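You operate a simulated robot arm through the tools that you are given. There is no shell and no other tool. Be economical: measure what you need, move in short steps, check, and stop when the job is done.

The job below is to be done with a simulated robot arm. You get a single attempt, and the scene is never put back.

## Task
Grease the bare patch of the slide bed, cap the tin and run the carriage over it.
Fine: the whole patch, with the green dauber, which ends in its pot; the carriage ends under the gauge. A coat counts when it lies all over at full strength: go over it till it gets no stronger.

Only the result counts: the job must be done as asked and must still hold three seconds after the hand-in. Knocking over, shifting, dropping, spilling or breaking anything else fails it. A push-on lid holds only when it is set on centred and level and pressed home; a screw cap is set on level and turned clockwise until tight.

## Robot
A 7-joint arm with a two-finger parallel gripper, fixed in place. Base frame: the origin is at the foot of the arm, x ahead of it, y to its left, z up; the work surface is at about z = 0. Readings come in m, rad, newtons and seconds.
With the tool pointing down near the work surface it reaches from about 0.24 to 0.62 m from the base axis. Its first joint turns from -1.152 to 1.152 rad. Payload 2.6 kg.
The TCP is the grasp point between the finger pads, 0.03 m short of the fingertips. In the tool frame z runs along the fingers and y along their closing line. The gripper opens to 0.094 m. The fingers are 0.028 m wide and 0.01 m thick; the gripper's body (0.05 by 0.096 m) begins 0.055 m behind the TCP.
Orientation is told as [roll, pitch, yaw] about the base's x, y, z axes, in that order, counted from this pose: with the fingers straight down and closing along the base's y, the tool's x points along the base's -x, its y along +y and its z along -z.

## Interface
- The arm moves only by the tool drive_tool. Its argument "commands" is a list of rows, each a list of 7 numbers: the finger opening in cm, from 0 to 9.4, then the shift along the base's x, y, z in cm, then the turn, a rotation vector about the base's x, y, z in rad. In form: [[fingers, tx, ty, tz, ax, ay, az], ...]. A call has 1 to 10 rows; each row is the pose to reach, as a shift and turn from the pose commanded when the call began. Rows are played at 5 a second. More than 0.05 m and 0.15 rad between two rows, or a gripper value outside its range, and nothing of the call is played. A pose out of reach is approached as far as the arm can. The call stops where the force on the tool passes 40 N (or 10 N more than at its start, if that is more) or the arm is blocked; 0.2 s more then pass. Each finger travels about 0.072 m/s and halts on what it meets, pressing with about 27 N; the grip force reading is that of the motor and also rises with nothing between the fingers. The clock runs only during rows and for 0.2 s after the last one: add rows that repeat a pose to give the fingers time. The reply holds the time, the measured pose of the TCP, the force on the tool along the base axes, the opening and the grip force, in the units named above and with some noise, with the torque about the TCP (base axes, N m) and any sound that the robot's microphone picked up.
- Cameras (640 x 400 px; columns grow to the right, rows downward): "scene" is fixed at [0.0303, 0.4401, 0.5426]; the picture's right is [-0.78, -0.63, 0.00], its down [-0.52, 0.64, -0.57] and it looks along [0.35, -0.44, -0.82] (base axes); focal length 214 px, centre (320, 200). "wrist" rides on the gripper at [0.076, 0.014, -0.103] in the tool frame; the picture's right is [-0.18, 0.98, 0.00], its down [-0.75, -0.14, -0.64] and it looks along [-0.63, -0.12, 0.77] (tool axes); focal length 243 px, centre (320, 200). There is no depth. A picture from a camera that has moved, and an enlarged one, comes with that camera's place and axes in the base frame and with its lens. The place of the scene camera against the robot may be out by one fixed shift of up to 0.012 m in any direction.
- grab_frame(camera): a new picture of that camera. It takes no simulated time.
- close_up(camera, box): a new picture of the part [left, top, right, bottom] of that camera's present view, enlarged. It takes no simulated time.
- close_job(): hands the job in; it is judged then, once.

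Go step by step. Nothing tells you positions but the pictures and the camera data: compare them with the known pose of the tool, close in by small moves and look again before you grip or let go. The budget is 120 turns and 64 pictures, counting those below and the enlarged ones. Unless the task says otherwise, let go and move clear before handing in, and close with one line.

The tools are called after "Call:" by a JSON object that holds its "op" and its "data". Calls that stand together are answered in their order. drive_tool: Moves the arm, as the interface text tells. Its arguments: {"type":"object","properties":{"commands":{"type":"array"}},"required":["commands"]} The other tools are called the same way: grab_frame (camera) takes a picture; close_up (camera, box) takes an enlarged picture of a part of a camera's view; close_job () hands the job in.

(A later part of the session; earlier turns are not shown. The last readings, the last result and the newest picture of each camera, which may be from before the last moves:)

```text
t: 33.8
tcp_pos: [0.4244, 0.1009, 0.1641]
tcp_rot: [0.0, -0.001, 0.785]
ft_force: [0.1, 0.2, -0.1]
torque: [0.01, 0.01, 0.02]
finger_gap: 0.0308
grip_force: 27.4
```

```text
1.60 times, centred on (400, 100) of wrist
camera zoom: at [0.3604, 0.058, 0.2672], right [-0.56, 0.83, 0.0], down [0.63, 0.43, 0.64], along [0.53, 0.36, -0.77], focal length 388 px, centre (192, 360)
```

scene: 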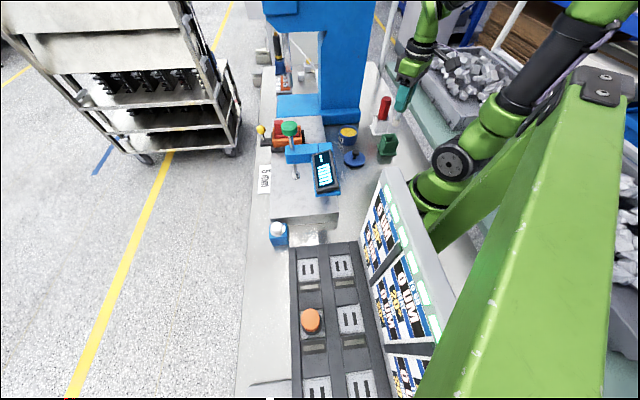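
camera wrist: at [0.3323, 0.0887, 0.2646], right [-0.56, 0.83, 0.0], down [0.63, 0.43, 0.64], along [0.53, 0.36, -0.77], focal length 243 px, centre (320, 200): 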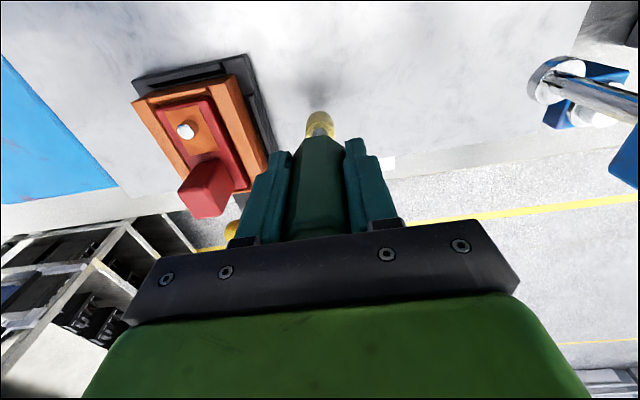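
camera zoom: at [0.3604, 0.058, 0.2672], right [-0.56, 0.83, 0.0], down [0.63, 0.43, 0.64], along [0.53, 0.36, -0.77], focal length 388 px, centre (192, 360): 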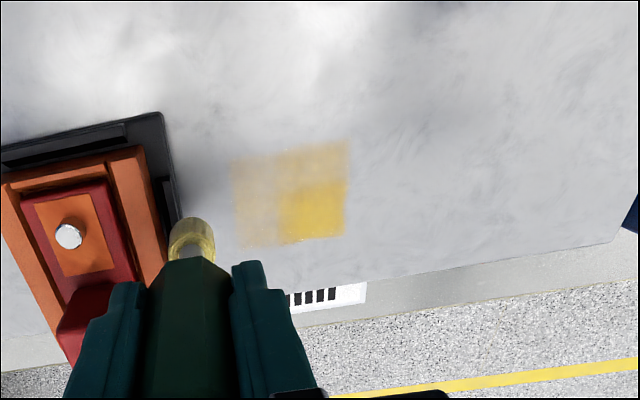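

Grease sticks to a square patch centred at about (0.387, 0.141) and roughly 5–6 cm across. I'll sweep a raster over and beyond it to find its full extent.

Call:
{"op": "drive_tool", "data": {"commands": [[1.5, -3.23, -0.12, 0, 0, 0, 0], [1.5, -3.23, -0.12, -3.05, 0, 0, 0], [1.5, -5.39, 1.97, -3.05, 0, 0, 0], [1.5, -7.69, 4.19, -3.05, 0, 0, 0], [1.5, -6.86, 5.06, -3.05, 0, 0, 0], [1.5, -4.55, 2.83, -3.05, 0, 0, 0], [1.5, -2.39, 0.75, -3.05, 0, 0, 0], [1.5, -1.56, 1.61, -3.05, 0, 0, 0], [1.5, -3.72, 3.7, -3.05, 0, 0, 0], [1.5, -6.02, 5.92, -3.05, 0, 0, 0]]}}

Call:
{"op": "drive_tool", "data": {"commands": [[1.5, 0.83, 0.86, 0, 0, 0, 0], [1.5, 3.1, -1.35, 0, 0, 0, 0], [1.5, 5.3, -3.45, 0, 0, 0, 0], [1.5, 6.13, -2.6, 0, 0, 0, 0], [1.5, 3.9, -0.5, 0, 0, 0, 0], [1.5, 1.67, 1.73, 0, 0, 0, 0], [1.5, 1.67, 1.73, 2.5, 0, 0, 0], [1.5, 4.5, -1.5, 4, 0, 0, 0], [1.5, 7.5, -4.5, 4, 0, 0, 0], [1.5, 7.5, -4.5, 4, 0, 0, 0]]}}

Call:
{"op": "close_up", "data": {"camera": "wrist", "box": [200, 0, 600, 200]}}

```text
t: 36.0
tcp_pos: [0.3644, 0.1619, 0.1326]
tcp_rot: [-0.001, -0.001, 0.785]
ft_force: [0.6, -0.9, 0.9]
torque: [0.0, -0.05, 0.0]
finger_gap: 0.0311
grip_force: 27.1
```

```text
t: 38.2
tcp_pos: [0.4409, 0.1156, 0.1714]
tcp_rot: [0.0, 0.0, 0.787]
ft_force: [0.6, 1.1, -0.5]
torque: [0.02, 0.04, 0.04]
finger_gap: 0.031
grip_force: 27.3
```

```text
1.60 times, centred on (400, 100) of wrist
camera zoom: at [0.3771, 0.0722, 0.2743], right [-0.56, 0.83, 0.0], down [0.63, 0.43, 0.64], along [0.53, 0.36, -0.77], focal length 388 px, centre (192, 360)
```

zoom: 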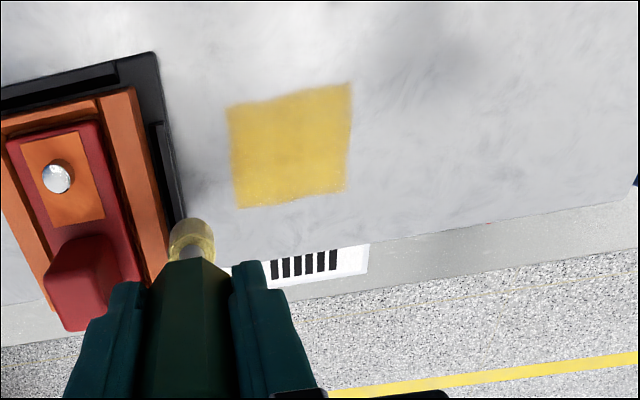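

The patch is a bounded 6 × 5 cm square, now coated all over though paler in places. I'll reload the dauber and go over it again.

Call:
{"op": "drive_tool", "data": {"commands": [[1.5, -1, 0, 4, 0, 0, 0], [1.5, -4, -3, 6, 0, 0, 0], [1.5, -6, -7, 6, 0, 0, 0], [1.5, -7.5, -11, 6, 0, 0, 0], [1.5, -8.5, -15, 6, 0, 0, 0], [1.5, -9.5, -19, 6, 0, 0, 0], [1.5, -9.83, -22, 5, 0, 0, 0], [1.5, -9.83, -23.77, 2, 0, 0, 0], [1.5, -9.83, -23.77, -1.5, 0, 0, 0], [1.5, -9.83, -23.77, -1.5, 0, 0, 0]]}}

Call:
{"op": "drive_tool", "data": {"commands": [[1.5, 0, 0, -2, 0, 0, 0], [1.5, 0, 0, -3.5, 0, 0, 0], [1.5, 0, 0, -4.2, 0, 0, 0], [1.5, 0, 0, -4.2, 0, 0, 0], [1.5, 0, 0, -2, 0, 0, 0], [1.5, 0, 0, 2.5, 0, 0, 0], [1.5, 0, 0, 6, 0, 0, 0], [1.5, 0, 0, 6, 0, 0, 0]]}}

Call:
{"op": "close_up", "data": {"camera": "scene", "box": [250, 80, 410, 190]}}

```text
t: 40.4
tcp_pos: [0.3414, -0.1218, 0.1559]
tcp_rot: [-0.001, -0.001, 0.785]
ft_force: [-0.2, -0.5, -1.0]
torque: [0.01, 0.0, -0.02]
finger_gap: 0.0308
grip_force: 27.0
```

```text
t: 42.2
tcp_pos: [0.3416, -0.1214, 0.2173]
tcp_rot: [-0.001, 0.001, 0.784]
ft_force: [-0.2, -0.4, -0.7]
torque: [0.0, -0.06, -0.01]
finger_gap: 0.0312
grip_force: 27.0
```

```text
3.64 times, centred on (330, 135) of scene
camera zoom: at [0.0303, 0.4401, 0.5426], right [-0.78, -0.63, 0.0], down [-0.52, 0.64, -0.57], along [0.35, -0.44, -0.82], focal length 780 px, centre (284, 436)
```

zoom: 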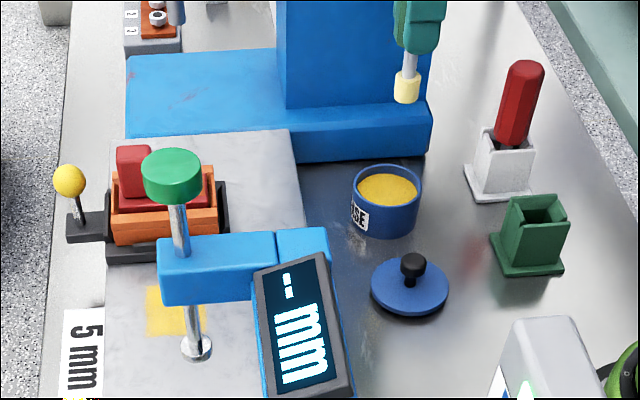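

Call:
{"op": "drive_tool", "data": {"commands": [[1.5, 0.5, 4, 1.5, 0, 0, 0], [1.5, 1.5, 8, 1.5, 0, 0, 0], [1.5, 2.5, 12, 1.5, 0, 0, 0], [1.5, 3.5, 16, 1.5, 0, 0, 0], [1.5, 4.5, 20, 1, 0, 0, 0], [1.5, 5.4, 22.5, -2, 0, 0, 0], [1.5, 5.4, 22.5, -6, 0, 0, 0], [1.5, 5.4, 22.5, -8.55, 0, 0, 0], [1.5, 5.4, 22.5, -8.55, 0, 0, 0]]}}

```text
t: 44.2
tcp_pos: [0.3979, 0.1068, 0.1306]
tcp_rot: [-0.001, -0.003, 0.786]
ft_force: [-3.7, 0.1, 20.2]
torque: [0.12, 0.32, -0.01]
finger_gap: 0.0312
grip_force: 26.6
```

Call:
{"op": "drive_tool", "data": {"commands": [[1.5, -2.23, 2.15, 0.03, 0, 0, 0], [1.5, -4.46, 4.31, 0.03, 0, 0, 0], [1.5, -3.77, 5.03, 0.03, 0, 0, 0], [1.5, -1.54, 2.87, 0.03, 0, 0, 0], [1.5, 0.695, 0.72, 0.03, 0, 0, 0], [1.5, 1.39, 1.44, 0.03, 0, 0, 0], [1.5, -0.84, 3.59, 0.03, 0, 0, 0], [1.5, -3.07, 5.75, 0.03, 0, 0, 0], [1.5, -2.38, 6.47, 0.03, 0, 0, 0], [1.5, -0.15, 4.31, 0.03, 0, 0, 0]]}}

Call:
{"op": "drive_tool", "data": {"commands": [[1.5, 2.23, -2.15, 0, 0, 0, 0], [1.5, 2.92, -1.43, 0, 0, 0, 0], [1.5, 0.69, 0.72, 0, 0, 0, 0], [1.5, -1.54, 2.88, 0, 0, 0, 0], [1.5, -1.89, 2.52, 0, 0, 0, 0], [1.5, 0.34, 0.37, 0, 0, 0, 0], [1.5, 2.57, -1.79, 0, 0, 0, 0], [1.5, 1.88, -2.5, 0, 0, 0, 0], [1.5, -0.35, -0.35, 0, 0, 0, 0], [1.5, -2.58, 1.8, 0, 0, 0, 0]]}}

Call:
{"op": "drive_tool", "data": {"commands": [[1.5, -0.69, -0.72, 0, 0, 0, 0], [1.5, 1.54, -2.87, 0, 0, 0, 0], [1.5, 3.77, -5.03, 0, 0, 0, 0], [1.5, 3.07, -5.75, 0, 0, 0, 0], [1.5, 0.84, -3.6, 0, 0, 0, 0], [1.5, -1.39, -1.44, 0, 0, 0, 0], [1.5, -1.39, -1.44, 3, 0, 0, 0], [1.5, 2, -4, 4, 0, 0, 0], [1.5, 5, -6, 4, 0, 0, 0], [1.5, 5, -6, 4, 0, 0, 0]]}}

Call:
{"op": "close_up", "data": {"camera": "wrist", "box": [200, 0, 600, 200]}}

```text
t: 46.4
tcp_pos: [0.3933, 0.1468, 0.1328]
tcp_rot: [0.0, 0.002, 0.785]
ft_force: [0.2, 0.6, -0.3]
torque: [-0.04, -0.03, -0.02]
finger_gap: 0.0309
grip_force: 27.1
```

```text
t: 48.6
tcp_pos: [0.3685, 0.1653, 0.1305]
tcp_rot: [0.0, 0.0, 0.786]
ft_force: [0.7, -0.5, -0.6]
torque: [0.02, 0.01, 0.0]
finger_gap: 0.0311
grip_force: 27.4
```

```text
t: 50.8
tcp_pos: [0.4179, 0.1068, 0.1721]
tcp_rot: [0.0, -0.001, 0.787]
ft_force: [0.2, -0.1, 0.1]
torque: [-0.04, -0.02, 0.01]
finger_gap: 0.0309
grip_force: 26.1
```

```text
1.60 times, centred on (400, 100) of wrist
camera zoom: at [0.3532, 0.0631, 0.2749], right [-0.56, 0.83, 0.0], down [0.63, 0.43, 0.64], along [0.53, 0.36, -0.77], focal length 388 px, centre (192, 360)
```

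zoom: 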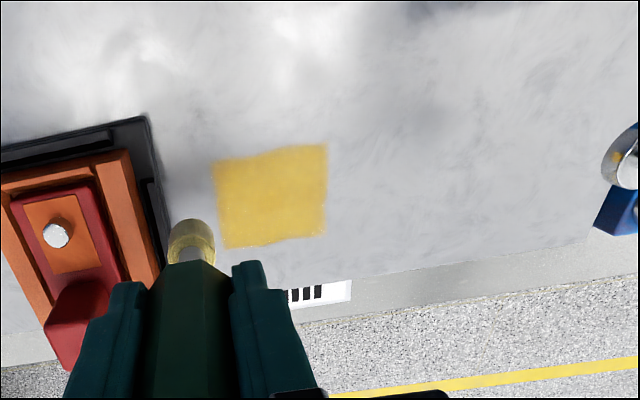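

Force readings were near zero in the last passes, so I'll find the contact height again at the centre of the patch.

Call:
{"op": "drive_tool", "data": {"commands": [[1.5, -3.22, 3.6, 0, 0, 0, 0], [1.5, -3.22, 3.6, -3, 0, 0, 0], [1.5, -3.22, 3.6, -3.95, 0, 0, 0], [1.5, -3.22, 3.6, -3.95, 0, 0, 0]]}}

Call:
{"op": "drive_tool", "data": {"commands": [[1.5, 0, 0, -0.15, 0, 0, 0], [1.5, 0, 0, -0.15, 0, 0, 0]]}}

```text
t: 51.8
tcp_pos: [0.3843, 0.1411, 0.1325]
tcp_rot: [0.0, 0.001, 0.784]
ft_force: [0.9, -0.4, -0.8]
torque: [-0.01, -0.02, -0.02]
finger_gap: 0.0312
grip_force: 27.7
```

```text
t: 52.4
tcp_pos: [0.3865, 0.1406, 0.1308]
tcp_rot: [-0.001, -0.001, 0.785]
ft_force: [0.2, 0.1, -1.0]
torque: [0.0, 0.0, -0.05]
finger_gap: 0.0313
grip_force: 27.0
```

Call:
{"op": "drive_tool", "data": {"commands": [[1.5, 0, 0, -0.1, 0, 0, 0], [1.5, 0, 0, -0.1, 0, 0, 0]]}}

Call:
{"op": "drive_tool", "data": {"commands": [[1.5, 0, 0, -0.1, 0, 0, 0], [1.5, 0, 0, -0.1, 0, 0, 0]]}}

```text
t: 53.0
tcp_pos: [0.3858, 0.14, 0.1296]
tcp_rot: [0.001, 0.001, 0.785]
ft_force: [-1.3, -0.7, 1.8]
torque: [0.02, 0.03, 0.03]
finger_gap: 0.0311
grip_force: 26.8
```

```text
t: 53.6
tcp_pos: [0.3857, 0.141, 0.1314]
tcp_rot: [-0.003, -0.002, 0.784]
ft_force: [-4.0, -3.8, 17.4]
torque: [-0.14, 0.23, -0.02]
finger_gap: 0.0314
grip_force: 27.3
```

Contact is found again; the dauber had slid up about 2 mm in the grip. I'll repeat the raster at this height.

Call:
{"op": "drive_tool", "data": {"commands": [[1.5, 2.38, -2.29, 0.03, 0, 0, 0], [1.5, 1.68, -3.01, 0.03, 0, 0, 0], [1.5, -0.55, -0.86, 0.03, 0, 0, 0], [1.5, -2.78, 1.3, 0.03, 0, 0, 0], [1.5, -3.48, 0.58, 0.03, 0, 0, 0], [1.5, -1.25, -1.58, 0.03, 0, 0, 0], [1.5, 0.99, -3.73, 0.03, 0, 0, 0], [1.5, 2.38, -2.29, 0.03, 0, 0, 0], [1.5, 0.14, -0.14, 0.03, 0, 0, 0], [1.5, -2.09, 2.02, 0.03, 0, 0, 0]]}}

```text
t: 55.8
tcp_pos: [0.3627, 0.1622, 0.1298]
tcp_rot: [0.002, 0.002, 0.785]
ft_force: [1.0, -0.2, 0.2]
torque: [0.0, -0.05, 0.03]
finger_gap: 0.0312
grip_force: 27.0
```

Call:
{"op": "drive_tool", "data": {"commands": [[1.5, 0, 0, -0.1, 0, 0, 0], [1.5, 0, 0, -0.1, 0, 0, 0]]}}

Call:
{"op": "drive_tool", "data": {"commands": [[1.5, 2.23, -2.15, 0, 0, 0, 0], [1.5, 2.23, -2.15, 0, 0, 0, 0]]}}

```text
t: 56.4
tcp_pos: [0.3653, 0.1629, 0.1294]
tcp_rot: [-0.002, -0.001, 0.785]
ft_force: [-3.1, 0.5, 7.6]
torque: [0.09, 0.15, -0.01]
finger_gap: 0.0309
grip_force: 26.8
```

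```text
t: 57.0
tcp_pos: [0.3881, 0.1416, 0.1297]
tcp_rot: [0.0, -0.002, 0.786]
ft_force: [-2.3, 3.9, 11.5]
torque: [0.29, 0.15, 0.01]
finger_gap: 0.031
grip_force: 27.3
```

Good contact, about 10 N. I'll do the full raster at this height in two calls.

Call:
{"op": "drive_tool", "data": {"commands": [[1.5, 2.23, -2.15, 0, 0, 0, 0], [1.5, 1.68, -2.73, 0, 0, 0, 0], [1.5, -0.56, -0.58, 0, 0, 0, 0], [1.5, -2.79, 1.58, 0, 0, 0, 0], [1.5, -3.34, 1.0, 0, 0, 0, 0], [1.5, -1.11, -1.15, 0, 0, 0, 0], [1.5, 1.12, -3.31, 0, 0, 0, 0], [1.5, 0.56, -3.88, 0, 0, 0, 0], [1.5, -1.67, -1.73, 0, 0, 0, 0], [1.5, -3.9, 0.43, 0, 0, 0, 0]]}}

Call:
{"op": "drive_tool", "data": {"commands": [[1.5, 1.67, 1.72, 0, 0, 0, 0], [1.5, 2.22, 2.3, 0, 0, 0, 0], [1.5, 4.46, 0.15, 0, 0, 0, 0], [1.5, 6.69, -2.01, 0, 0, 0, 0], [1.5, 7.24, -1.43, 0, 0, 0, 0], [1.5, 5.01, 0.72, 0, 0, 0, 0], [1.5, 2.78, 2.88, 0, 0, 0, 0], [1.5, 3.34, 3.45, 0, 0, 0, 0], [1.5, 5.57, 1.3, 0, 0, 0, 0], [1.5, 7.8, -0.86, 0, 0, 0, 0]]}}

Call:
{"op": "drive_tool", "data": {"commands": [[1.5, 0, 0, 2, 0, 0, 0], [1.5, 0, -1, 4, 0, 0, 0], [1.5, 0, -1, 4, 0, 0, 0]]}}

Call:
{"op": "close_up", "data": {"camera": "wrist", "box": [200, 0, 600, 200]}}

```text
t: 59.2
tcp_pos: [0.3501, 0.144, 0.1279]
tcp_rot: [-0.004, -0.003, 0.784]
ft_force: [5.6, -5.1, 19.8]
torque: [-0.33, -0.33, -0.02]
finger_gap: 0.031
grip_force: 27.1
```

```text
t: 61.4
tcp_pos: [0.427, 0.1358, 0.1268]
tcp_rot: [-0.001, 0.001, 0.784]
ft_force: [-0.1, -0.6, -1.1]
torque: [-0.04, -0.01, -0.01]
finger_gap: 0.0311
grip_force: 27.4
```

```text
t: 62.2
tcp_pos: [0.4265, 0.1248, 0.1675]
tcp_rot: [0.0, 0.0, 0.785]
ft_force: [0.8, -0.3, -1.0]
torque: [-0.05, 0.04, 0.0]
finger_gap: 0.031
grip_force: 26.8
```

```text
1.60 times, centred on (400, 100) of wrist
camera zoom: at [0.3621, 0.0808, 0.2712], right [-0.56, 0.83, 0.0], down [0.63, 0.43, 0.64], along [0.53, 0.36, -0.77], focal length 388 px, centre (192, 360)
```

zoom: 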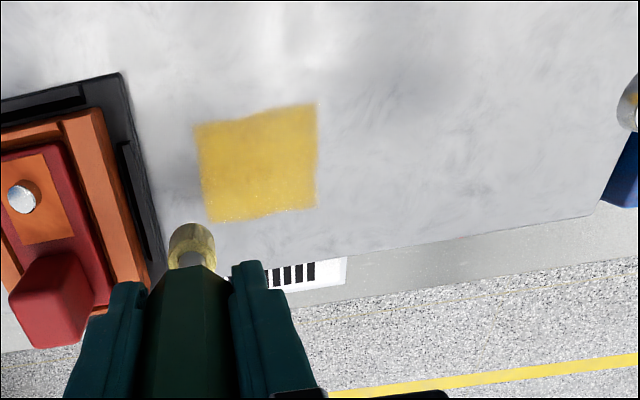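

Call:
{"op": "close_up", "data": {"camera": "wrist", "box": [305, 50, 415, 150]}}

```text
4.00 times, centred on (360, 100) of wrist
camera zoom: at [0.3621, 0.0808, 0.2712], right [-0.56, 0.83, 0.0], down [0.63, 0.43, 0.64], along [0.53, 0.36, -0.77], focal length 970 px, centre (160, 600)
```

zoom: 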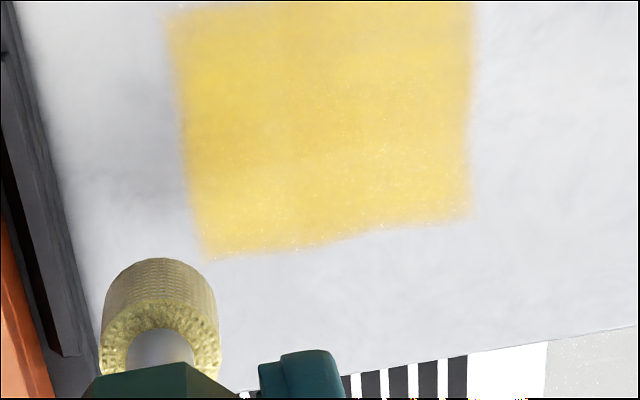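

The coat looks even. To be sure it is at full strength I'll reload once more and do a last full pass.

Call:
{"op": "drive_tool", "data": {"commands": [[1.5, -1, 0, 4, 0, 0, 0], [1.5, -3.5, -3, 6, 0, 0, 0], [1.5, -5.5, -7, 6, 0, 0, 0], [1.5, -6.5, -11, 6, 0, 0, 0], [1.5, -7.5, -15, 6, 0, 0, 0], [1.5, -8.3, -19, 6, 0, 0, 0], [1.5, -8.5, -22.5, 4.5, 0, 0, 0], [1.5, -8.5, -24.7, 1, 0, 0, 0], [1.5, -8.5, -24.7, -3, 0, 0, 0], [1.5, -8.5, -24.7, -5.2, 0, 0, 0]]}}

Call:
{"op": "drive_tool", "data": {"commands": [[1.5, 0, 0, -0.2, 0, 0, 0], [1.5, 0, 0, -0.4, 0, 0, 0], [1.5, 0, 0, -0.4, 0, 0, 0]]}}

```text
t: 64.4
tcp_pos: [0.3416, -0.1198, 0.1166]
tcp_rot: [0.0, 0.0, 0.784]
ft_force: [0.8, 0.4, 0.1]
torque: [0.0, 0.0, 0.0]
finger_gap: 0.031
grip_force: 26.6
```

```text
t: 65.2
tcp_pos: [0.3414, -0.1219, 0.1121]
tcp_rot: [-0.001, 0.001, 0.784]
ft_force: [-0.1, -0.1, -0.2]
torque: [-0.01, 0.03, 0.01]
finger_gap: 0.0311
grip_force: 27.1
```

Call:
{"op": "drive_tool", "data": {"commands": [[1.5, 0, 0, -0.2, 0, 0, 0], [1.5, 0, 0, -0.35, 0, 0, 0], [1.5, 0, 0, -0.35, 0, 0, 0]]}}

```text
t: 66.0
tcp_pos: [0.3422, -0.1217, 0.1091]
tcp_rot: [0.0, 0.0, 0.786]
ft_force: [-1.0, 0.1, -0.4]
torque: [0.01, -0.02, -0.02]
finger_gap: 0.031
grip_force: 26.7
```

Call:
{"op": "drive_tool", "data": {"commands": [[1.5, 0, 0, -0.15, 0, 0, 0], [1.5, 0, 0, -0.15, 0, 0, 0]]}}

Call:
{"op": "drive_tool", "data": {"commands": [[1.5, 0, 0, -0.15, 0, 0, 0], [1.5, 0, 0, -0.15, 0, 0, 0]]}}

Call:
{"op": "close_up", "data": {"camera": "scene", "box": [310, 80, 390, 150]}}

```text
t: 66.6
tcp_pos: [0.3434, -0.1225, 0.1072]
tcp_rot: [0.001, 0.001, 0.786]
ft_force: [-0.3, 0.4, -0.3]
torque: [-0.04, 0.01, -0.03]
finger_gap: 0.031
grip_force: 26.9
```

```text
t: 67.2
tcp_pos: [0.342, -0.1216, 0.107]
tcp_rot: [-0.001, 0.0, 0.786]
ft_force: [-0.8, 0.4, 4.7]
torque: [0.08, 0.05, 0.02]
finger_gap: 0.0312
grip_force: 26.9
```

```text
5.71 times, centred on (350, 115) of scene
camera zoom: at [0.0303, 0.4401, 0.5426], right [-0.78, -0.63, 0.0], down [-0.52, 0.64, -0.57], along [0.35, -0.44, -0.82], focal length 1226 px, centre (149, 686)
```

zoom: 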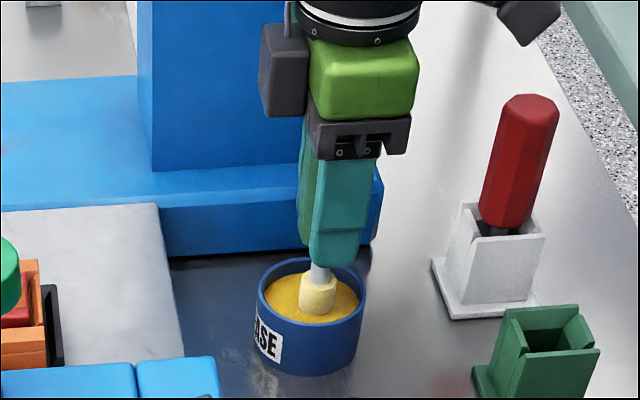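

Loaded. I'll return to the bed and feel for contact gently.

Call:
{"op": "drive_tool", "data": {"commands": [[1.5, 0, 0, 4, 0, 0, 0], [1.5, 0, 0, 8.5, 0, 0, 0], [1.5, 0.3, 2.5, 12.5, 0, 0, 0], [1.5, 1.3, 7, 12.5, 0, 0, 0], [1.5, 2.3, 11.5, 12.5, 0, 0, 0], [1.5, 3.3, 15.5, 12.5, 0, 0, 0], [1.5, 4.3, 19.5, 12, 0, 0, 0], [1.5, 5.29, 22.64, 9, 0, 0, 0], [1.5, 5.29, 22.64, 5, 0, 0, 0], [1.5, 5.29, 22.64, 2.3, 0, 0, 0]]}}

Call:
{"op": "drive_tool", "data": {"commands": [[1.5, 0, 0, -0.1, 0, 0, 0], [1.5, 0, 0, -0.1, 0, 0, 0]]}}

```text
t: 69.4
tcp_pos: [0.3928, 0.1057, 0.1309]
tcp_rot: [0.001, 0.001, 0.784]
ft_force: [0.4, 0.0, -0.3]
torque: [0.0, 0.0, -0.01]
finger_gap: 0.0311
grip_force: 26.8
```

```text
t: 70.0
tcp_pos: [0.3944, 0.1055, 0.1284]
tcp_rot: [-0.002, 0.0, 0.786]
ft_force: [-1.2, -0.6, -0.5]
torque: [0.01, 0.01, 0.0]
finger_gap: 0.0311
grip_force: 26.5
```

Call:
{"op": "drive_tool", "data": {"commands": [[1.5, 0, 0, -0.15, 0, 0, 0], [1.5, 0, 0, -0.15, 0, 0, 0]]}}

Call:
{"op": "drive_tool", "data": {"commands": [[1.5, 0, 0, -0.1, 0, 0, 0], [1.5, 0, 0, -0.1, 0, 0, 0]]}}

```text
t: 70.6
tcp_pos: [0.3939, 0.1039, 0.1281]
tcp_rot: [0.0, -0.001, 0.786]
ft_force: [0.1, 0.1, -0.2]
torque: [-0.01, 0.02, 0.0]
finger_gap: 0.0311
grip_force: 27.0
```

```text
t: 71.2
tcp_pos: [0.3931, 0.1057, 0.1258]
tcp_rot: [0.0, 0.0, 0.786]
ft_force: [-3.3, 0.0, 8.0]
torque: [-0.05, 0.16, 0.02]
finger_gap: 0.0309
grip_force: 27.3
```

Light contact, 8 N. I'll run the raster with a tiny steady descent to keep contact.

Call:
{"op": "drive_tool", "data": {"commands": [[1.5, -2.23, 2.15, -0.01, 0, 0, 0], [1.5, -4.46, 4.31, -0.02, 0, 0, 0], [1.5, -3.77, 5.03, -0.03, 0, 0, 0], [1.5, -1.54, 2.87, -0.04, 0, 0, 0], [1.5, 0.695, 0.72, -0.05, 0, 0, 0], [1.5, 1.39, 1.44, -0.06, 0, 0, 0], [1.5, -0.84, 3.59, -0.07, 0, 0, 0], [1.5, -3.07, 5.75, -0.08, 0, 0, 0], [1.5, -2.38, 6.47, -0.09, 0, 0, 0], [1.5, -0.15, 4.31, -0.1, 0, 0, 0]]}}

Call:
{"op": "drive_tool", "data": {"commands": [[1.5, 2.23, -2.15, -0.01, 0, 0, 0], [1.5, 2.92, -1.43, -0.02, 0, 0, 0], [1.5, 0.69, 0.72, -0.03, 0, 0, 0], [1.5, -1.54, 2.88, -0.04, 0, 0, 0], [1.5, -1.89, 2.52, -0.05, 0, 0, 0], [1.5, 0.34, 0.37, -0.06, 0, 0, 0], [1.5, 2.57, -1.79, -0.07, 0, 0, 0], [1.5, 1.88, -2.5, -0.08, 0, 0, 0], [1.5, -0.35, -0.35, -0.09, 0, 0, 0], [1.5, -2.58, 1.8, -0.1, 0, 0, 0]]}}

Call:
{"op": "drive_tool", "data": {"commands": [[1.5, -0.69, -0.72, -0.01, 0, 0, 0], [1.5, 1.54, -2.87, -0.02, 0, 0, 0], [1.5, 3.77, -5.03, -0.03, 0, 0, 0], [1.5, 3.07, -5.75, -0.04, 0, 0, 0], [1.5, 0.84, -3.6, -0.05, 0, 0, 0], [1.5, -1.39, -1.44, -0.06, 0, 0, 0]]}}

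```text
t: 73.4
tcp_pos: [0.3924, 0.1481, 0.1228]
tcp_rot: [0.0, 0.001, 0.788]
ft_force: [-1.6, 1.7, 6.7]
torque: [0.18, 0.05, -0.01]
finger_gap: 0.031
grip_force: 27.5
```

```text
t: 75.6
tcp_pos: [0.368, 0.166, 0.1239]
tcp_rot: [0.0, 0.001, 0.783]
ft_force: [-0.2, 0.4, -0.7]
torque: [-0.02, 0.01, -0.03]
finger_gap: 0.031
grip_force: 26.9
```

```text
t: 77.0
tcp_pos: [0.3528, 0.152, 0.124]
tcp_rot: [-0.001, -0.001, 0.785]
ft_force: [-0.2, -0.5, -0.8]
torque: [0.0, -0.04, 0.0]
finger_gap: 0.0309
grip_force: 26.7
```

Call:
{"op": "drive_tool", "data": {"commands": [[1.5, 0, 0, 3, 0, 0, 0], [1.5, 3, -2.5, 5, 0, 0, 0], [1.5, 6, -4, 5, 0, 0, 0], [1.5, 6, -4, 5, 0, 0, 0]]}}

Call:
{"op": "close_up", "data": {"camera": "wrist", "box": [305, 20, 465, 160]}}

```text
t: 78.0
tcp_pos: [0.414, 0.1114, 0.1732]
tcp_rot: [-0.001, 0.0, 0.786]
ft_force: [0.3, 0.1, -1.1]
torque: [-0.02, 0.0, -0.01]
finger_gap: 0.0311
grip_force: 26.9
```

```text
2.86 times, centred on (385, 90) of wrist
camera zoom: at [0.3499, 0.0681, 0.2765], right [-0.56, 0.83, 0.0], down [0.63, 0.43, 0.64], along [0.53, 0.36, -0.77], focal length 693 px, centre (134, 514)
```

zoom: 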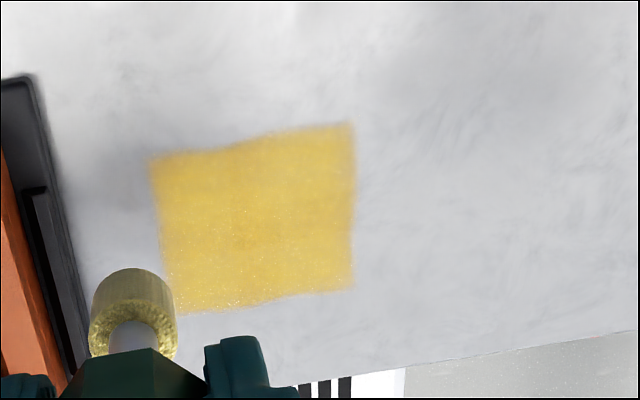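

The coat is the same strength and even all over, so it is saturated. Now I'll take the dauber back over its pot, turning the tool back to its original yaw.

Call:
{"op": "drive_tool", "data": {"commands": [[1.5, -1.5, -1.5, 4.2, 0, 0, 0], [1.5, -4, -4.8, 5.5, 0, 0, -0.13], [1.5, -6.4, -8.1, 5.5, 0, 0, -0.26], [1.5, -8.8, -11.4, 5.5, 0, 0, -0.39], [1.5, -11.2, -14.7, 5.5, 0, 0, -0.52], [1.5, -13.6, -18, 5.5, 0, 0, -0.65], [1.5, -16, -21.3, 5.5, 0, 0, -0.785], [1.5, -18.4, -24.6, 5, 0, 0, -0.785], [1.5, -20.82, -27.66, 3, 0, 0, -0.785], [1.5, -20.82, -27.66, 0, 0, 0, -0.785]]}}

Call:
{"op": "close_up", "data": {"camera": "wrist", "box": [230, 40, 410, 200]}}

Call:
{"op": "close_up", "data": {"camera": "scene", "box": [330, 80, 430, 170]}}

```text
t: 80.2
tcp_pos: [0.2071, -0.1657, 0.1713]
tcp_rot: [0.0, 0.0, 0.002]
ft_force: [0.4, 0.6, -0.8]
torque: [0.0, 0.02, -0.02]
finger_gap: 0.031
grip_force: 26.8
```

```text
2.50 times, centred on (320, 120) of wrist
camera zoom: at [0.1293, -0.1511, 0.2751], right [0.18, 0.98, 0.0], down [0.75, -0.14, 0.64], along [0.63, -0.12, -0.77], focal length 606 px, centre (320, 400)
```

zoom: 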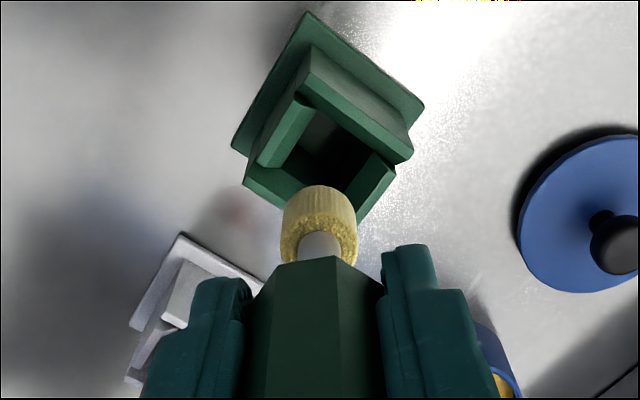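

```text
4.44 times, centred on (380, 125) of scene
camera zoom: at [0.0303, 0.4401, 0.5426], right [-0.78, -0.63, 0.0], down [-0.52, 0.64, -0.57], along [0.35, -0.44, -0.82], focal length 953 px, centre (53, 533)
```

zoom: 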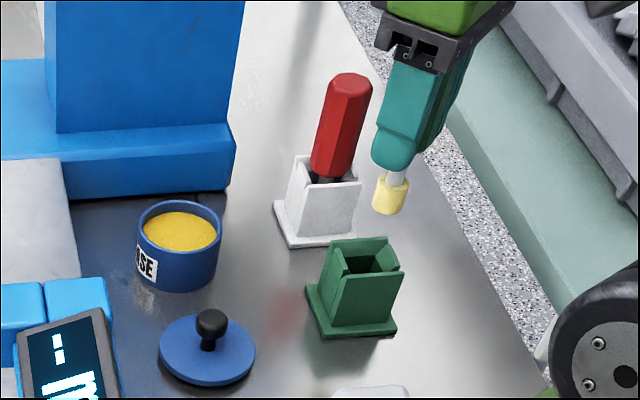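

The head lines up over the pot opening. I'll insert it in small steps.

Call:
{"op": "drive_tool", "data": {"commands": [[1.5, -0.1, 0.05, -2, 0, 0, 0], [1.5, -0.1, 0.05, -3.5, 0, 0, 0], [1.5, -0.1, 0.05, -4.3, 0, 0, 0], [1.5, -0.1, 0.05, -4.3, 0, 0, 0]]}}

Call:
{"op": "close_up", "data": {"camera": "scene", "box": [360, 110, 430, 170]}}

```text
t: 81.2
tcp_pos: [0.2042, -0.1657, 0.129]
tcp_rot: [0.0, -0.001, 0.001]
ft_force: [0.1, 0.2, -0.4]
torque: [-0.04, 0.03, 0.01]
finger_gap: 0.0308
grip_force: 27.3
```

```text
6.67 times, centred on (395, 140) of scene
camera zoom: at [0.0304, 0.4401, 0.5426], right [-0.78, -0.63, 0.0], down [-0.52, 0.64, -0.57], along [0.35, -0.44, -0.82], focal length 1430 px, centre (-180, 600)
```

zoom: 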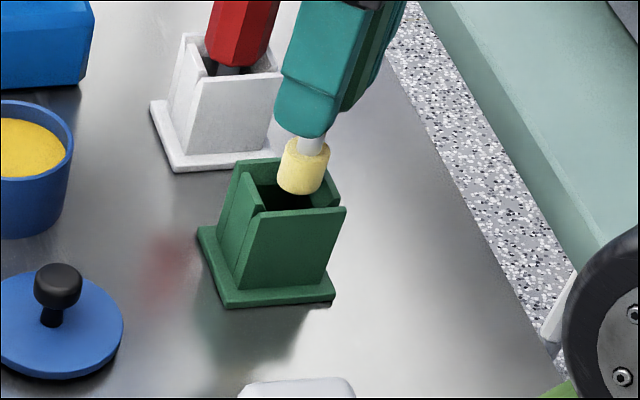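

Call:
{"op": "drive_tool", "data": {"commands": [[1.5, 0, 0, -0.8, 0, 0, 0], [1.5, 0, 0, -1.6, 0, 0, 0], [1.5, 0, 0, -2.4, 0, 0, 0], [1.5, 0, 0, -2.4, 0, 0, 0]]}}

Call:
{"op": "drive_tool", "data": {"commands": [[1.5, 0, 0, -0.4, 0, 0, 0], [1.5, 0, 0, -0.8, 0, 0, 0], [1.5, 0, 0, -0.8, 0, 0, 0]]}}

```text
t: 82.2
tcp_pos: [0.2054, -0.1639, 0.1053]
tcp_rot: [0.001, -0.003, 0.0]
ft_force: [7.5, 6.9, 0.1]
torque: [0.47, -0.56, 0.05]
finger_gap: 0.0312
grip_force: 26.8
```

```text
t: 83.0
tcp_pos: [0.2044, -0.164, 0.0965]
tcp_rot: [-0.001, -0.001, -0.001]
ft_force: [6.7, 7.4, 0.3]
torque: [0.5, -0.54, 0.0]
finger_gap: 0.0312
grip_force: 26.9
```

A pot wall pushes toward (+x, +y), so I'll ease the tool that way.

Call:
{"op": "drive_tool", "data": {"commands": [[1.5, 0.12, 0.12, 0, 0, 0, 0], [1.5, 0.12, 0.12, 0, 0, 0, 0]]}}

Call:
{"op": "drive_tool", "data": {"commands": [[1.5, 0, 0, -0.2, 0, 0, 0], [1.5, 0, 0, -0.4, 0, 0, 0], [1.5, 0, 0, -0.4, 0, 0, 0]]}}

```text
t: 83.6
tcp_pos: [0.2049, -0.1623, 0.0967]
tcp_rot: [-0.002, 0.001, 0.001]
ft_force: [0.1, -0.5, 0.1]
torque: [-0.01, 0.02, -0.05]
finger_gap: 0.0313
grip_force: 27.1
```

```text
t: 84.4
tcp_pos: [0.2057, -0.1638, 0.0946]
tcp_rot: [0.0, 0.0, -0.001]
ft_force: [-0.6, 0.5, 0.1]
torque: [0.0, 0.01, 0.04]
finger_gap: 0.0313
grip_force: 26.8
```

Call:
{"op": "drive_tool", "data": {"commands": [[1.5, 0, 0, -0.2, 0, 0, 0], [1.5, 0, 0, -0.4, 0, 0, 0], [1.5, 0, 0, -0.4, 0, 0, 0]]}}

Call:
{"op": "close_up", "data": {"camera": "scene", "box": [360, 110, 430, 170]}}

```text
t: 85.2
tcp_pos: [0.2049, -0.1627, 0.0901]
tcp_rot: [0.001, -0.001, 0.0]
ft_force: [-0.7, -0.1, -0.5]
torque: [0.03, 0.04, -0.01]
finger_gap: 0.0312
grip_force: 27.4
```

```text
6.67 times, centred on (395, 140) of scene
camera zoom: at [0.0303, 0.4401, 0.5426], right [-0.78, -0.63, 0.0], down [-0.52, 0.64, -0.57], along [0.35, -0.44, -0.82], focal length 1430 px, centre (-180, 600)
```

zoom: 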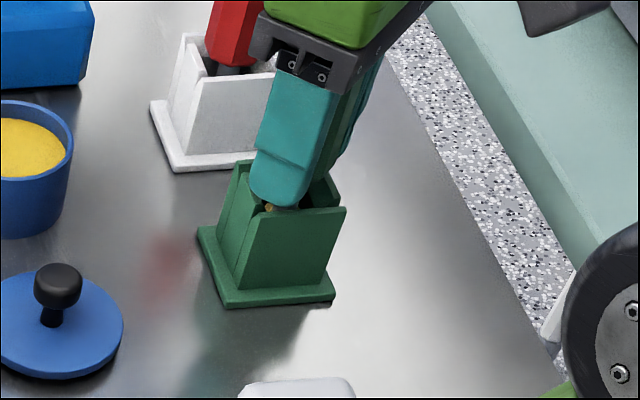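

Call:
{"op": "drive_tool", "data": {"commands": [[1.5, 0, 0, -0.15, 0, 0, 0], [1.5, 0, 0, -0.15, 0, 0, 0]]}}

Call:
{"op": "drive_tool", "data": {"commands": [[1.5, 0, 0, -0.15, 0, 0, 0], [1.5, 0, 0, -0.15, 0, 0, 0]]}}

```text
t: 85.8
tcp_pos: [0.2047, -0.1635, 0.0875]
tcp_rot: [0.0, 0.001, 0.0]
ft_force: [0.1, 0.1, -1.1]
torque: [0.02, 0.03, -0.01]
finger_gap: 0.0309
grip_force: 26.6
```

```text
t: 86.4
tcp_pos: [0.2048, -0.1641, 0.0862]
tcp_rot: [-0.001, 0.001, 0.001]
ft_force: [0.7, 0.2, -0.1]
torque: [0.02, -0.07, -0.05]
finger_gap: 0.0311
grip_force: 27.0
```

Call:
{"op": "drive_tool", "data": {"commands": [[1.5, 0, 0, -0.15, 0, 0, 0], [1.5, 0, 0, -0.15, 0, 0, 0]]}}

Call:
{"op": "drive_tool", "data": {"commands": [[1.5, 0, 0, -0.15, 0, 0, 0], [1.5, 0, 0, -0.15, 0, 0, 0]]}}

```text
t: 87.0
tcp_pos: [0.2058, -0.1638, 0.0843]
tcp_rot: [0.0, -0.001, -0.001]
ft_force: [-3.3, 1.6, 14.0]
torque: [0.21, 0.25, 0.13]
finger_gap: 0.0312
grip_force: 27.1
```

```text
t: 87.4
tcp_pos: [0.2054, -0.164, 0.0839]
tcp_rot: [0.001, -0.002, -0.001]
ft_force: [0.2, 1.4, 1.5]
torque: [-0.04, 0.04, -0.04]
finger_gap: 0.0308
grip_force: 26.8
stopped in row 2: the force on the tool passed its limit (the readings are from after the stop); the commanded pose is now the measured one
```

It is seated. I'll open only slightly, rise straight up, then open wide.

Call:
{"op": "drive_tool", "data": {"commands": [[3.6, 0, 0, 0.1, 0, 0, 0], [3.6, 0, 0, 0.1, 0, 0, 0], [3.6, 0, 0, 1, 0, 0, 0], [4.6, 0, 0, 2.5, 0, 0, 0], [5, 0, 0, 5, 0, 0, 0], [5, 0, 0, 8.5, 0, 0, 0], [5, 0, 0, 8.5, 0, 0, 0]]}}

Call:
{"op": "close_up", "data": {"camera": "scene", "box": [330, 80, 430, 170]}}

```text
t: 89.0
tcp_pos: [0.204, -0.1641, 0.1694]
tcp_rot: [0.0, -0.002, 0.0]
ft_force: [-0.4, 1.3, 0.2]
torque: [0.03, 0.02, -0.01]
finger_gap: 0.05
grip_force: 0.1
```

```text
4.44 times, centred on (380, 125) of scene
camera zoom: at [0.0303, 0.4401, 0.5426], right [-0.78, -0.63, 0.0], down [-0.52, 0.64, -0.57], along [0.35, -0.44, -0.82], focal length 953 px, centre (53, 533)
```

zoom: 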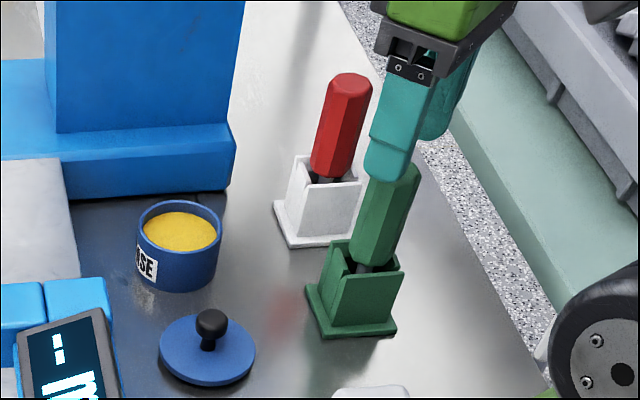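

The green dauber stands in its pot. Next I'll fetch the lid by its knob.

Call:
{"op": "drive_tool", "data": {"commands": [[5, 1.5, 3, 0, 0, 0, 0], [5, 3, 6, 0, 0, 0, 0], [5, 4.5, 9, 0, 0, 0, 0], [5, 5.93, 11.85, 0, 0, 0, 0], [5, 5.93, 11.85, -4, 0, 0, 0], [5, 5.93, 11.85, -8, 0, 0, 0], [5, 5.93, 11.85, -10.5, 0, 0, 0], [5, 5.93, 11.85, -10.5, 0, 0, 0]]}}

Call:
{"op": "close_up", "data": {"camera": "wrist", "box": [220, 50, 420, 230]}}

```text
t: 90.8
tcp_pos: [0.2642, -0.0452, 0.065]
tcp_rot: [-0.001, -0.002, 0.0]
ft_force: [0.8, 0.1, -0.4]
torque: [0.01, -0.02, 0.0]
finger_gap: 0.05
grip_force: 0.0
```

```text
2.22 times, centred on (320, 140) of wrist
camera zoom: at [0.188, -0.0309, 0.1676], right [0.18, 0.98, 0.0], down [0.75, -0.14, 0.64], along [0.63, -0.12, -0.77], focal length 539 px, centre (320, 333)
```

zoom: 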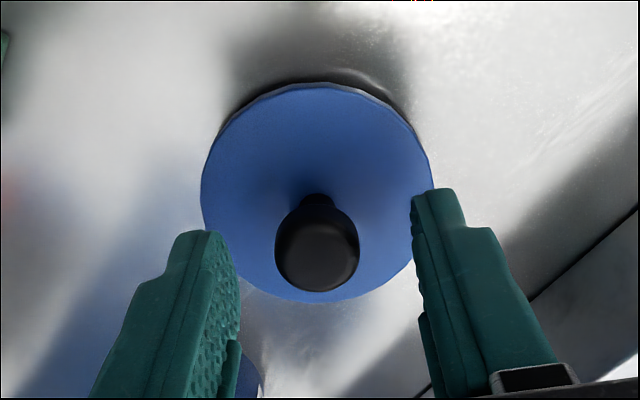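

Call:
{"op": "drive_tool", "data": {"commands": [[5, 0, -0.15, -1, 0, 0, 0], [5, 0, -0.15, -2.1, 0, 0, 0], [5, 0, -0.15, -2.1, 0, 0, 0], [3, 0, -0.15, -2.1, 0, 0, 0], [1, 0, -0.15, -2.1, 0, 0, 0], [1, 0, -0.15, -2.1, 0, 0, 0], [1, 0, -0.15, -2.1, 0, 0, 0]]}}

```text
t: 92.4
tcp_pos: [0.2626, -0.046, 0.0444]
tcp_rot: [0.0, -0.001, 0.0]
ft_force: [0.9, -0.9, -0.7]
torque: [-0.01, -0.01, 0.0]
finger_gap: 0.022
grip_force: 27.1
```

Gripped. I'll carry the lid above the tin and check it before seating.

Call:
{"op": "drive_tool", "data": {"commands": [[1, 0, 0, 2, 0, 0, 0], [1, 0, 0, 6.5, 0, 0, 0], [1, 2.7, -2.5, 7, 0, 0, 0], [1, 5.4, -5, 7, 0, 0, 0], [1, 8.04, -7.4, 6.5, 0, 0, 0], [1, 8.04, -7.4, 4.6, 0, 0, 0], [1, 8.04, -7.4, 4.6, 0, 0, 0]]}}

Call:
{"op": "close_up", "data": {"camera": "scene", "box": [310, 100, 380, 150]}}

Call:
{"op": "close_up", "data": {"camera": "wrist", "box": [220, 50, 420, 230]}}

```text
t: 94.0
tcp_pos: [0.3433, -0.1222, 0.0899]
tcp_rot: [0.0, -0.003, 0.0]
ft_force: [-0.4, -0.1, 0.2]
torque: [0.01, 0.03, 0.01]
finger_gap: 0.0221
grip_force: 26.6
```

```text
8.00 times, centred on (345, 125) of scene
camera zoom: at [0.0304, 0.4401, 0.5426], right [-0.78, -0.63, 0.0], down [-0.52, 0.64, -0.57], along [0.35, -0.44, -0.82], focal length 1716 px, centre (120, 800)
```

zoom: 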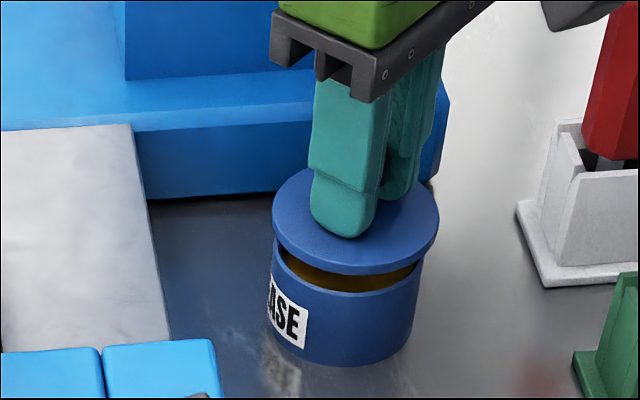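

```text
2.22 times, centred on (320, 140) of wrist
camera zoom: at [0.2666, -0.1072, 0.1933], right [0.18, 0.98, 0.0], down [0.75, -0.14, 0.64], along [0.63, -0.12, -0.77], focal length 539 px, centre (320, 333)
```

zoom: 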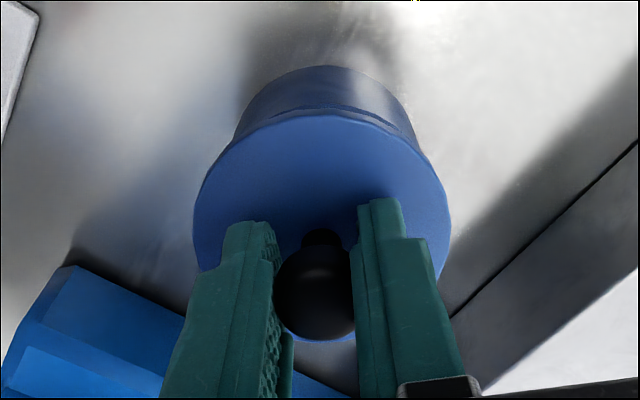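

The lid is aligned as when lifted. I'll lower and press it home.

Call:
{"op": "drive_tool", "data": {"commands": [[1, 0.05, 0, -0.6, 0, 0, 0], [1, 0.05, 0, -1.0, 0, 0, 0], [1, 0.05, 0, -1.2, 0, 0, 0], [1, 0.05, 0, -1.4, 0, 0, 0], [1, 0.05, 0, -1.4, 0, 0, 0]]}}

Call:
{"op": "drive_tool", "data": {"commands": [[1, 0, 0, -0.1, 0, 0, 0], [1, 0, 0, -0.2, 0, 0, 0], [1, 0, 0, -0.2, 0, 0, 0]]}}

```text
t: 95.2
tcp_pos: [0.3449, -0.1209, 0.0779]
tcp_rot: [0.001, -0.001, -0.002]
ft_force: [-16.8, 3.8, 24.8]
torque: [0.07, 0.2, 0.03]
finger_gap: 0.0222
grip_force: 27.2
heard: snap
```

```text
t: 95.7
tcp_pos: [0.3455, -0.1196, 0.0766]
tcp_rot: [0.001, -0.001, -0.001]
ft_force: [-0.5, 0.0, -0.8]
torque: [0.01, 0.01, -0.03]
finger_gap: 0.0223
grip_force: 26.5
heard: snap
stopped in row 2: the force on the tool passed its limit (the readings are from after the stop); the commanded pose is now the measured one
```

Two snaps were heard and the height matches the original. I'll let go, then press the knob from above with closed fingers to be sure.

Call:
{"op": "drive_tool", "data": {"commands": [[2.5, 0, 0, 0, 0, 0, 0], [4.5, 0, 0, 0, 0, 0, 0], [5, 0, 0, 1, 0, 0, 0], [5, 0, 0, 4, 0, 0, 0], [2, 0, 0, 5, 0, 0, 0], [0, 0, 0, 5, 0, 0, 0], [0, 0, 0, 5, 0, 0, 0], [0, -0.3, 0, 4.0, 0, 0, 0], [0, -0.3, 0, 4.0, 0, 0, 0]]}}

Call:
{"op": "drive_tool", "data": {"commands": [[0, 0, 0, -0.4, 0, 0, 0], [0, 0, 0, -0.8, 0, 0, 0], [0, 0, 0, -1.2, 0, 0, 0], [0, 0, 0, -1.5, 0, 0, 0], [0, 0, 0, -1.8, 0, 0, 0], [0, 0, 0, -2.1, 0, 0, 0]]}}

```text
t: 97.7
tcp_pos: [0.3408, -0.1206, 0.1168]
tcp_rot: [0.002, 0.001, -0.003]
ft_force: [1.0, -1.0, 0.8]
torque: [-0.02, 0.0, 0.06]
finger_gap: 0.0
grip_force: 27.0
heard: snap
```

```text
t: 98.6
tcp_pos: [0.3419, -0.1206, 0.1052]
tcp_rot: [0.002, -0.001, -0.004]
ft_force: [-4.0, 1.6, 7.2]
torque: [0.06, 0.12, 0.06]
finger_gap: 0.0003
grip_force: 27.0
stopped in row 4: the force on the tool passed its limit (the readings are from after the stop); the commanded pose is now the measured one
```

Call:
{"op": "drive_tool", "data": {"commands": [[0, 0, 0, 3, 0, 0, 0], [0, -1, 4, 6, 0, 0, 0], [0, -1, 8, 9, 0, 0, 0], [0, -1, 8, 9, 0, 0, 0]]}}

Call:
{"op": "close_up", "data": {"camera": "scene", "box": [310, 95, 410, 170]}}

```text
refused: row 2 steps farther than a row can; nothing moved
```

```text
5.33 times, centred on (360, 132) of scene
camera zoom: at [0.0303, 0.4401, 0.5426], right [-0.78, -0.63, 0.0], down [-0.52, 0.64, -0.57], along [0.35, -0.44, -0.82], focal length 1144 px, centre (107, 560)
```

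zoom: 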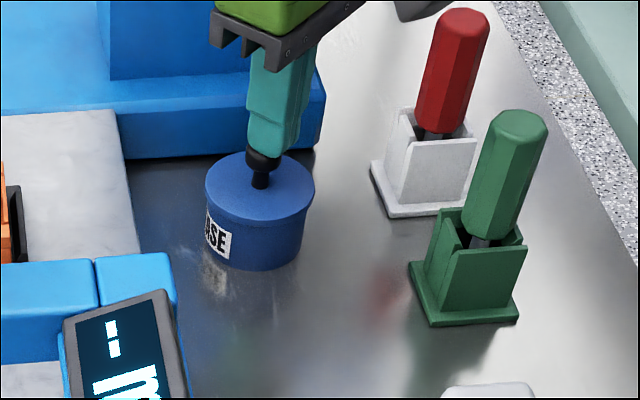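

The lid sits level and centred, and the green dauber is in its pot. The carriage has a ball handle near (0.51, 0.122, 0.115), on the side away from the gauge, so I'll hover over it with the tool turned so it can pass beside the gauge.

Call:
{"op": "drive_tool", "data": {"commands": [[0, 0, 0, 4.5, 0, 0, 0], [0, 1, 2, 8, 0, 0, 0], [2, 3, 5, 11, 0, 0, -0.13], [4, 5.2, 8.3, 12, 0, 0, -0.26], [4, 7.5, 11.6, 12, 0, 0, -0.39], [4, 9.8, 14.9, 12, 0, 0, -0.52], [4, 12, 18.2, 12, 0, 0, -0.65], [4, 14.4, 21.4, 12, 0, 0, -0.785], [4, 16.8, 24.2, 11, 0, 0, -0.785], [4, 16.8, 24.2, 9, 0, 0, -0.785]]}}

Call:
{"op": "grab_frame", "data": {"camera": "wrist"}}

```text
t: 100.8
tcp_pos: [0.5104, 0.1219, 0.1966]
tcp_rot: [0.002, -0.003, -0.791]
ft_force: [-0.5, 0.6, -0.7]
torque: [0.01, -0.04, -0.02]
finger_gap: 0.0398
grip_force: 0.1
```

```text
6 pictures are left
camera wrist: at [0.4656, 0.1865, 0.2997], right [0.83, 0.56, 0.0], down [0.43, -0.63, 0.64], along [0.36, -0.53, -0.77], focal length 243 px, centre (320, 200)
```

wrist: 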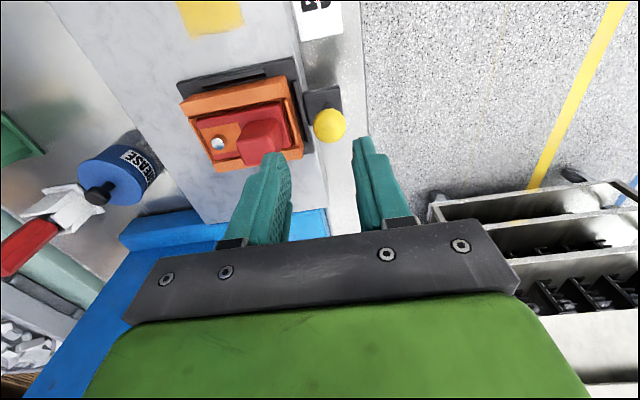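

The ball is near (0.518, 0.1225, 0.106). I'll shift over it, lower and grip.

Call:
{"op": "drive_tool", "data": {"commands": [[4, 0.8, 0.05, -1, 0, 0, 0], [4, 0.8, 0.05, -4.5, 0, 0, 0], [4, 0.8, 0.05, -7, 0, 0, 0], [4, 0.8, 0.05, -8.6, 0, 0, 0], [4, 0.8, 0.05, -8.6, 0, 0, 0]]}}

Call:
{"op": "grab_frame", "data": {"camera": "wrist"}}

```text
t: 102.0
tcp_pos: [0.5164, 0.1227, 0.1113]
tcp_rot: [0.002, -0.001, -0.791]
ft_force: [0.8, 0.2, -0.8]
torque: [0.0, -0.03, 0.03]
finger_gap: 0.0397
grip_force: 0.1
```

```text
5 pictures are left
camera wrist: at [0.4723, 0.1874, 0.213], right [0.83, 0.56, 0.0], down [0.43, -0.63, 0.64], along [0.36, -0.53, -0.77], focal length 243 px, centre (320, 200)
```

wrist: 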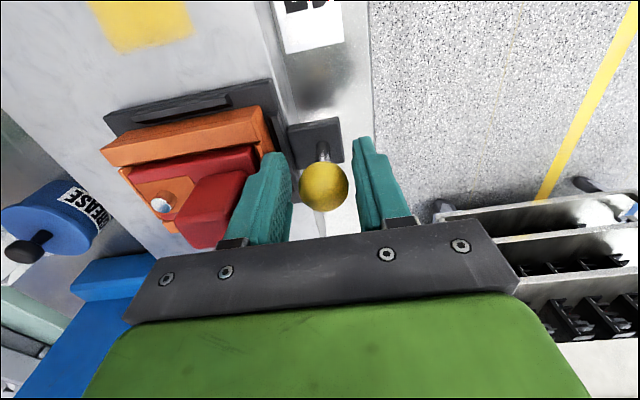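

The ball sits right at the grasp point, so I'll close on it.

Call:
{"op": "drive_tool", "data": {"commands": [[2.5, 0, 0, 0, 0, 0, 0], [1, 0, 0, 0, 0, 0, 0], [1, 0, 0, 0, 0, 0, 0], [1, 0, 0, 0, 0, 0, 0]]}}

Call:
{"op": "drive_tool", "data": {"commands": [[1, -0.72, 0.7, 0, 0, 0, 0], [1, -1.45, 1.4, 0, 0, 0, 0], [1, -1.45, 1.4, 0, 0, 0, 0]]}}

```text
t: 103.0
tcp_pos: [0.5166, 0.1254, 0.1109]
tcp_rot: [0.005, -0.001, -0.788]
ft_force: [18.5, 16.5, -7.4]
torque: [-0.35, -0.51, 0.02]
finger_gap: 0.0278
grip_force: 45.1
```

```text
t: 103.8
tcp_pos: [0.5032, 0.138, 0.1108]
tcp_rot: [0.005, -0.003, -0.788]
ft_force: [19.6, 18.8, -1.9]
torque: [0.27, 0.07, 0.32]
finger_gap: 0.0277
grip_force: 45.3
```

It moves, but there is a sideways load along +n, so I'll ease that way by about 2 mm.

Call:
{"op": "drive_tool", "data": {"commands": [[1, 0.1, 0.1, 0, 0, 0, 0], [1, 0.2, 0.2, 0, 0, 0, 0], [1, 0.2, 0.2, 0, 0, 0, 0]]}}

Call:
{"op": "drive_tool", "data": {"commands": [[1, -1.0, 0.96, 0, 0, 0, 0], [1, -2.0, 1.93, 0, 0, 0, 0], [1, -3.0, 2.9, 0, 0, 0, 0], [1, -3.0, 2.9, 0, 0, 0, 0]]}}

```text
t: 104.6
tcp_pos: [0.506, 0.1363, 0.1104]
tcp_rot: [0.001, -0.004, -0.796]
ft_force: [-5.7, -2.4, 24.6]
torque: [0.37, 0.43, -0.07]
finger_gap: 0.0276
grip_force: 45.1
```

```text
t: 105.6
tcp_pos: [0.4759, 0.1666, 0.1112]
tcp_rot: [0.001, -0.002, -0.793]
ft_force: [-8.5, -11.4, 25.1]
torque: [-0.35, -0.22, 0.01]
finger_gap: 0.0277
grip_force: 45.2
```

Call:
{"op": "drive_tool", "data": {"commands": [[1, -0.05, -0.05, 0.1, 0, 0, 0], [1, -0.05, -0.05, 0.1, 0, 0, 0]]}}

Call:
{"op": "grab_frame", "data": {"camera": "wrist"}}

```text
t: 106.2
tcp_pos: [0.4755, 0.1675, 0.1105]
tcp_rot: [0.0, -0.002, -0.79]
ft_force: [1.3, -1.2, 6.9]
torque: [-0.63, -0.73, -0.22]
finger_gap: 0.0278
grip_force: 44.3
```

```text
4 pictures are left
camera wrist: at [0.4301, 0.2316, 0.2127], right [0.83, 0.56, 0.0], down [0.43, -0.63, 0.64], along [0.36, -0.53, -0.77], focal length 243 px, centre (320, 200)
```

wrist: 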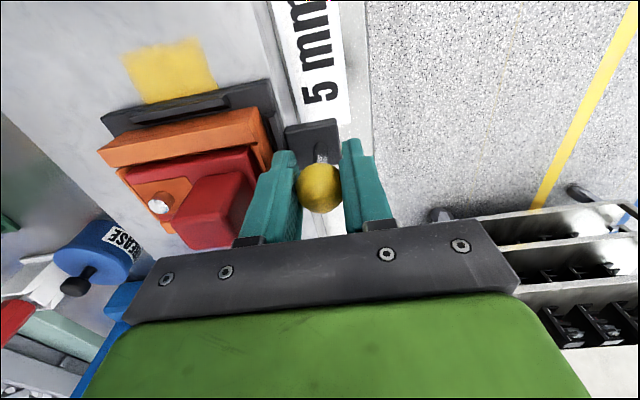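

The carriage follows and is reaching the patch. I'll continue in short stages along the bed, watching side forces.

Call:
{"op": "drive_tool", "data": {"commands": [[1, -0.7, 0.72, 0, 0, 0, 0], [1, -1.4, 1.44, 0, 0, 0, 0], [1, -2.1, 2.17, 0, 0, 0, 0], [1, -2.8, 2.9, 0, 0, 0, 0], [1, -3.5, 3.62, 0, 0, 0, 0], [1, -3.5, 3.62, 0, 0, 0, 0]]}}

```text
t: 107.6
tcp_pos: [0.4392, 0.2031, 0.1104]
tcp_rot: [-0.003, -0.001, -0.792]
ft_force: [-9.1, -9.5, 2.3]
torque: [0.08, 0.14, -0.07]
finger_gap: 0.0276
grip_force: 45.4
```

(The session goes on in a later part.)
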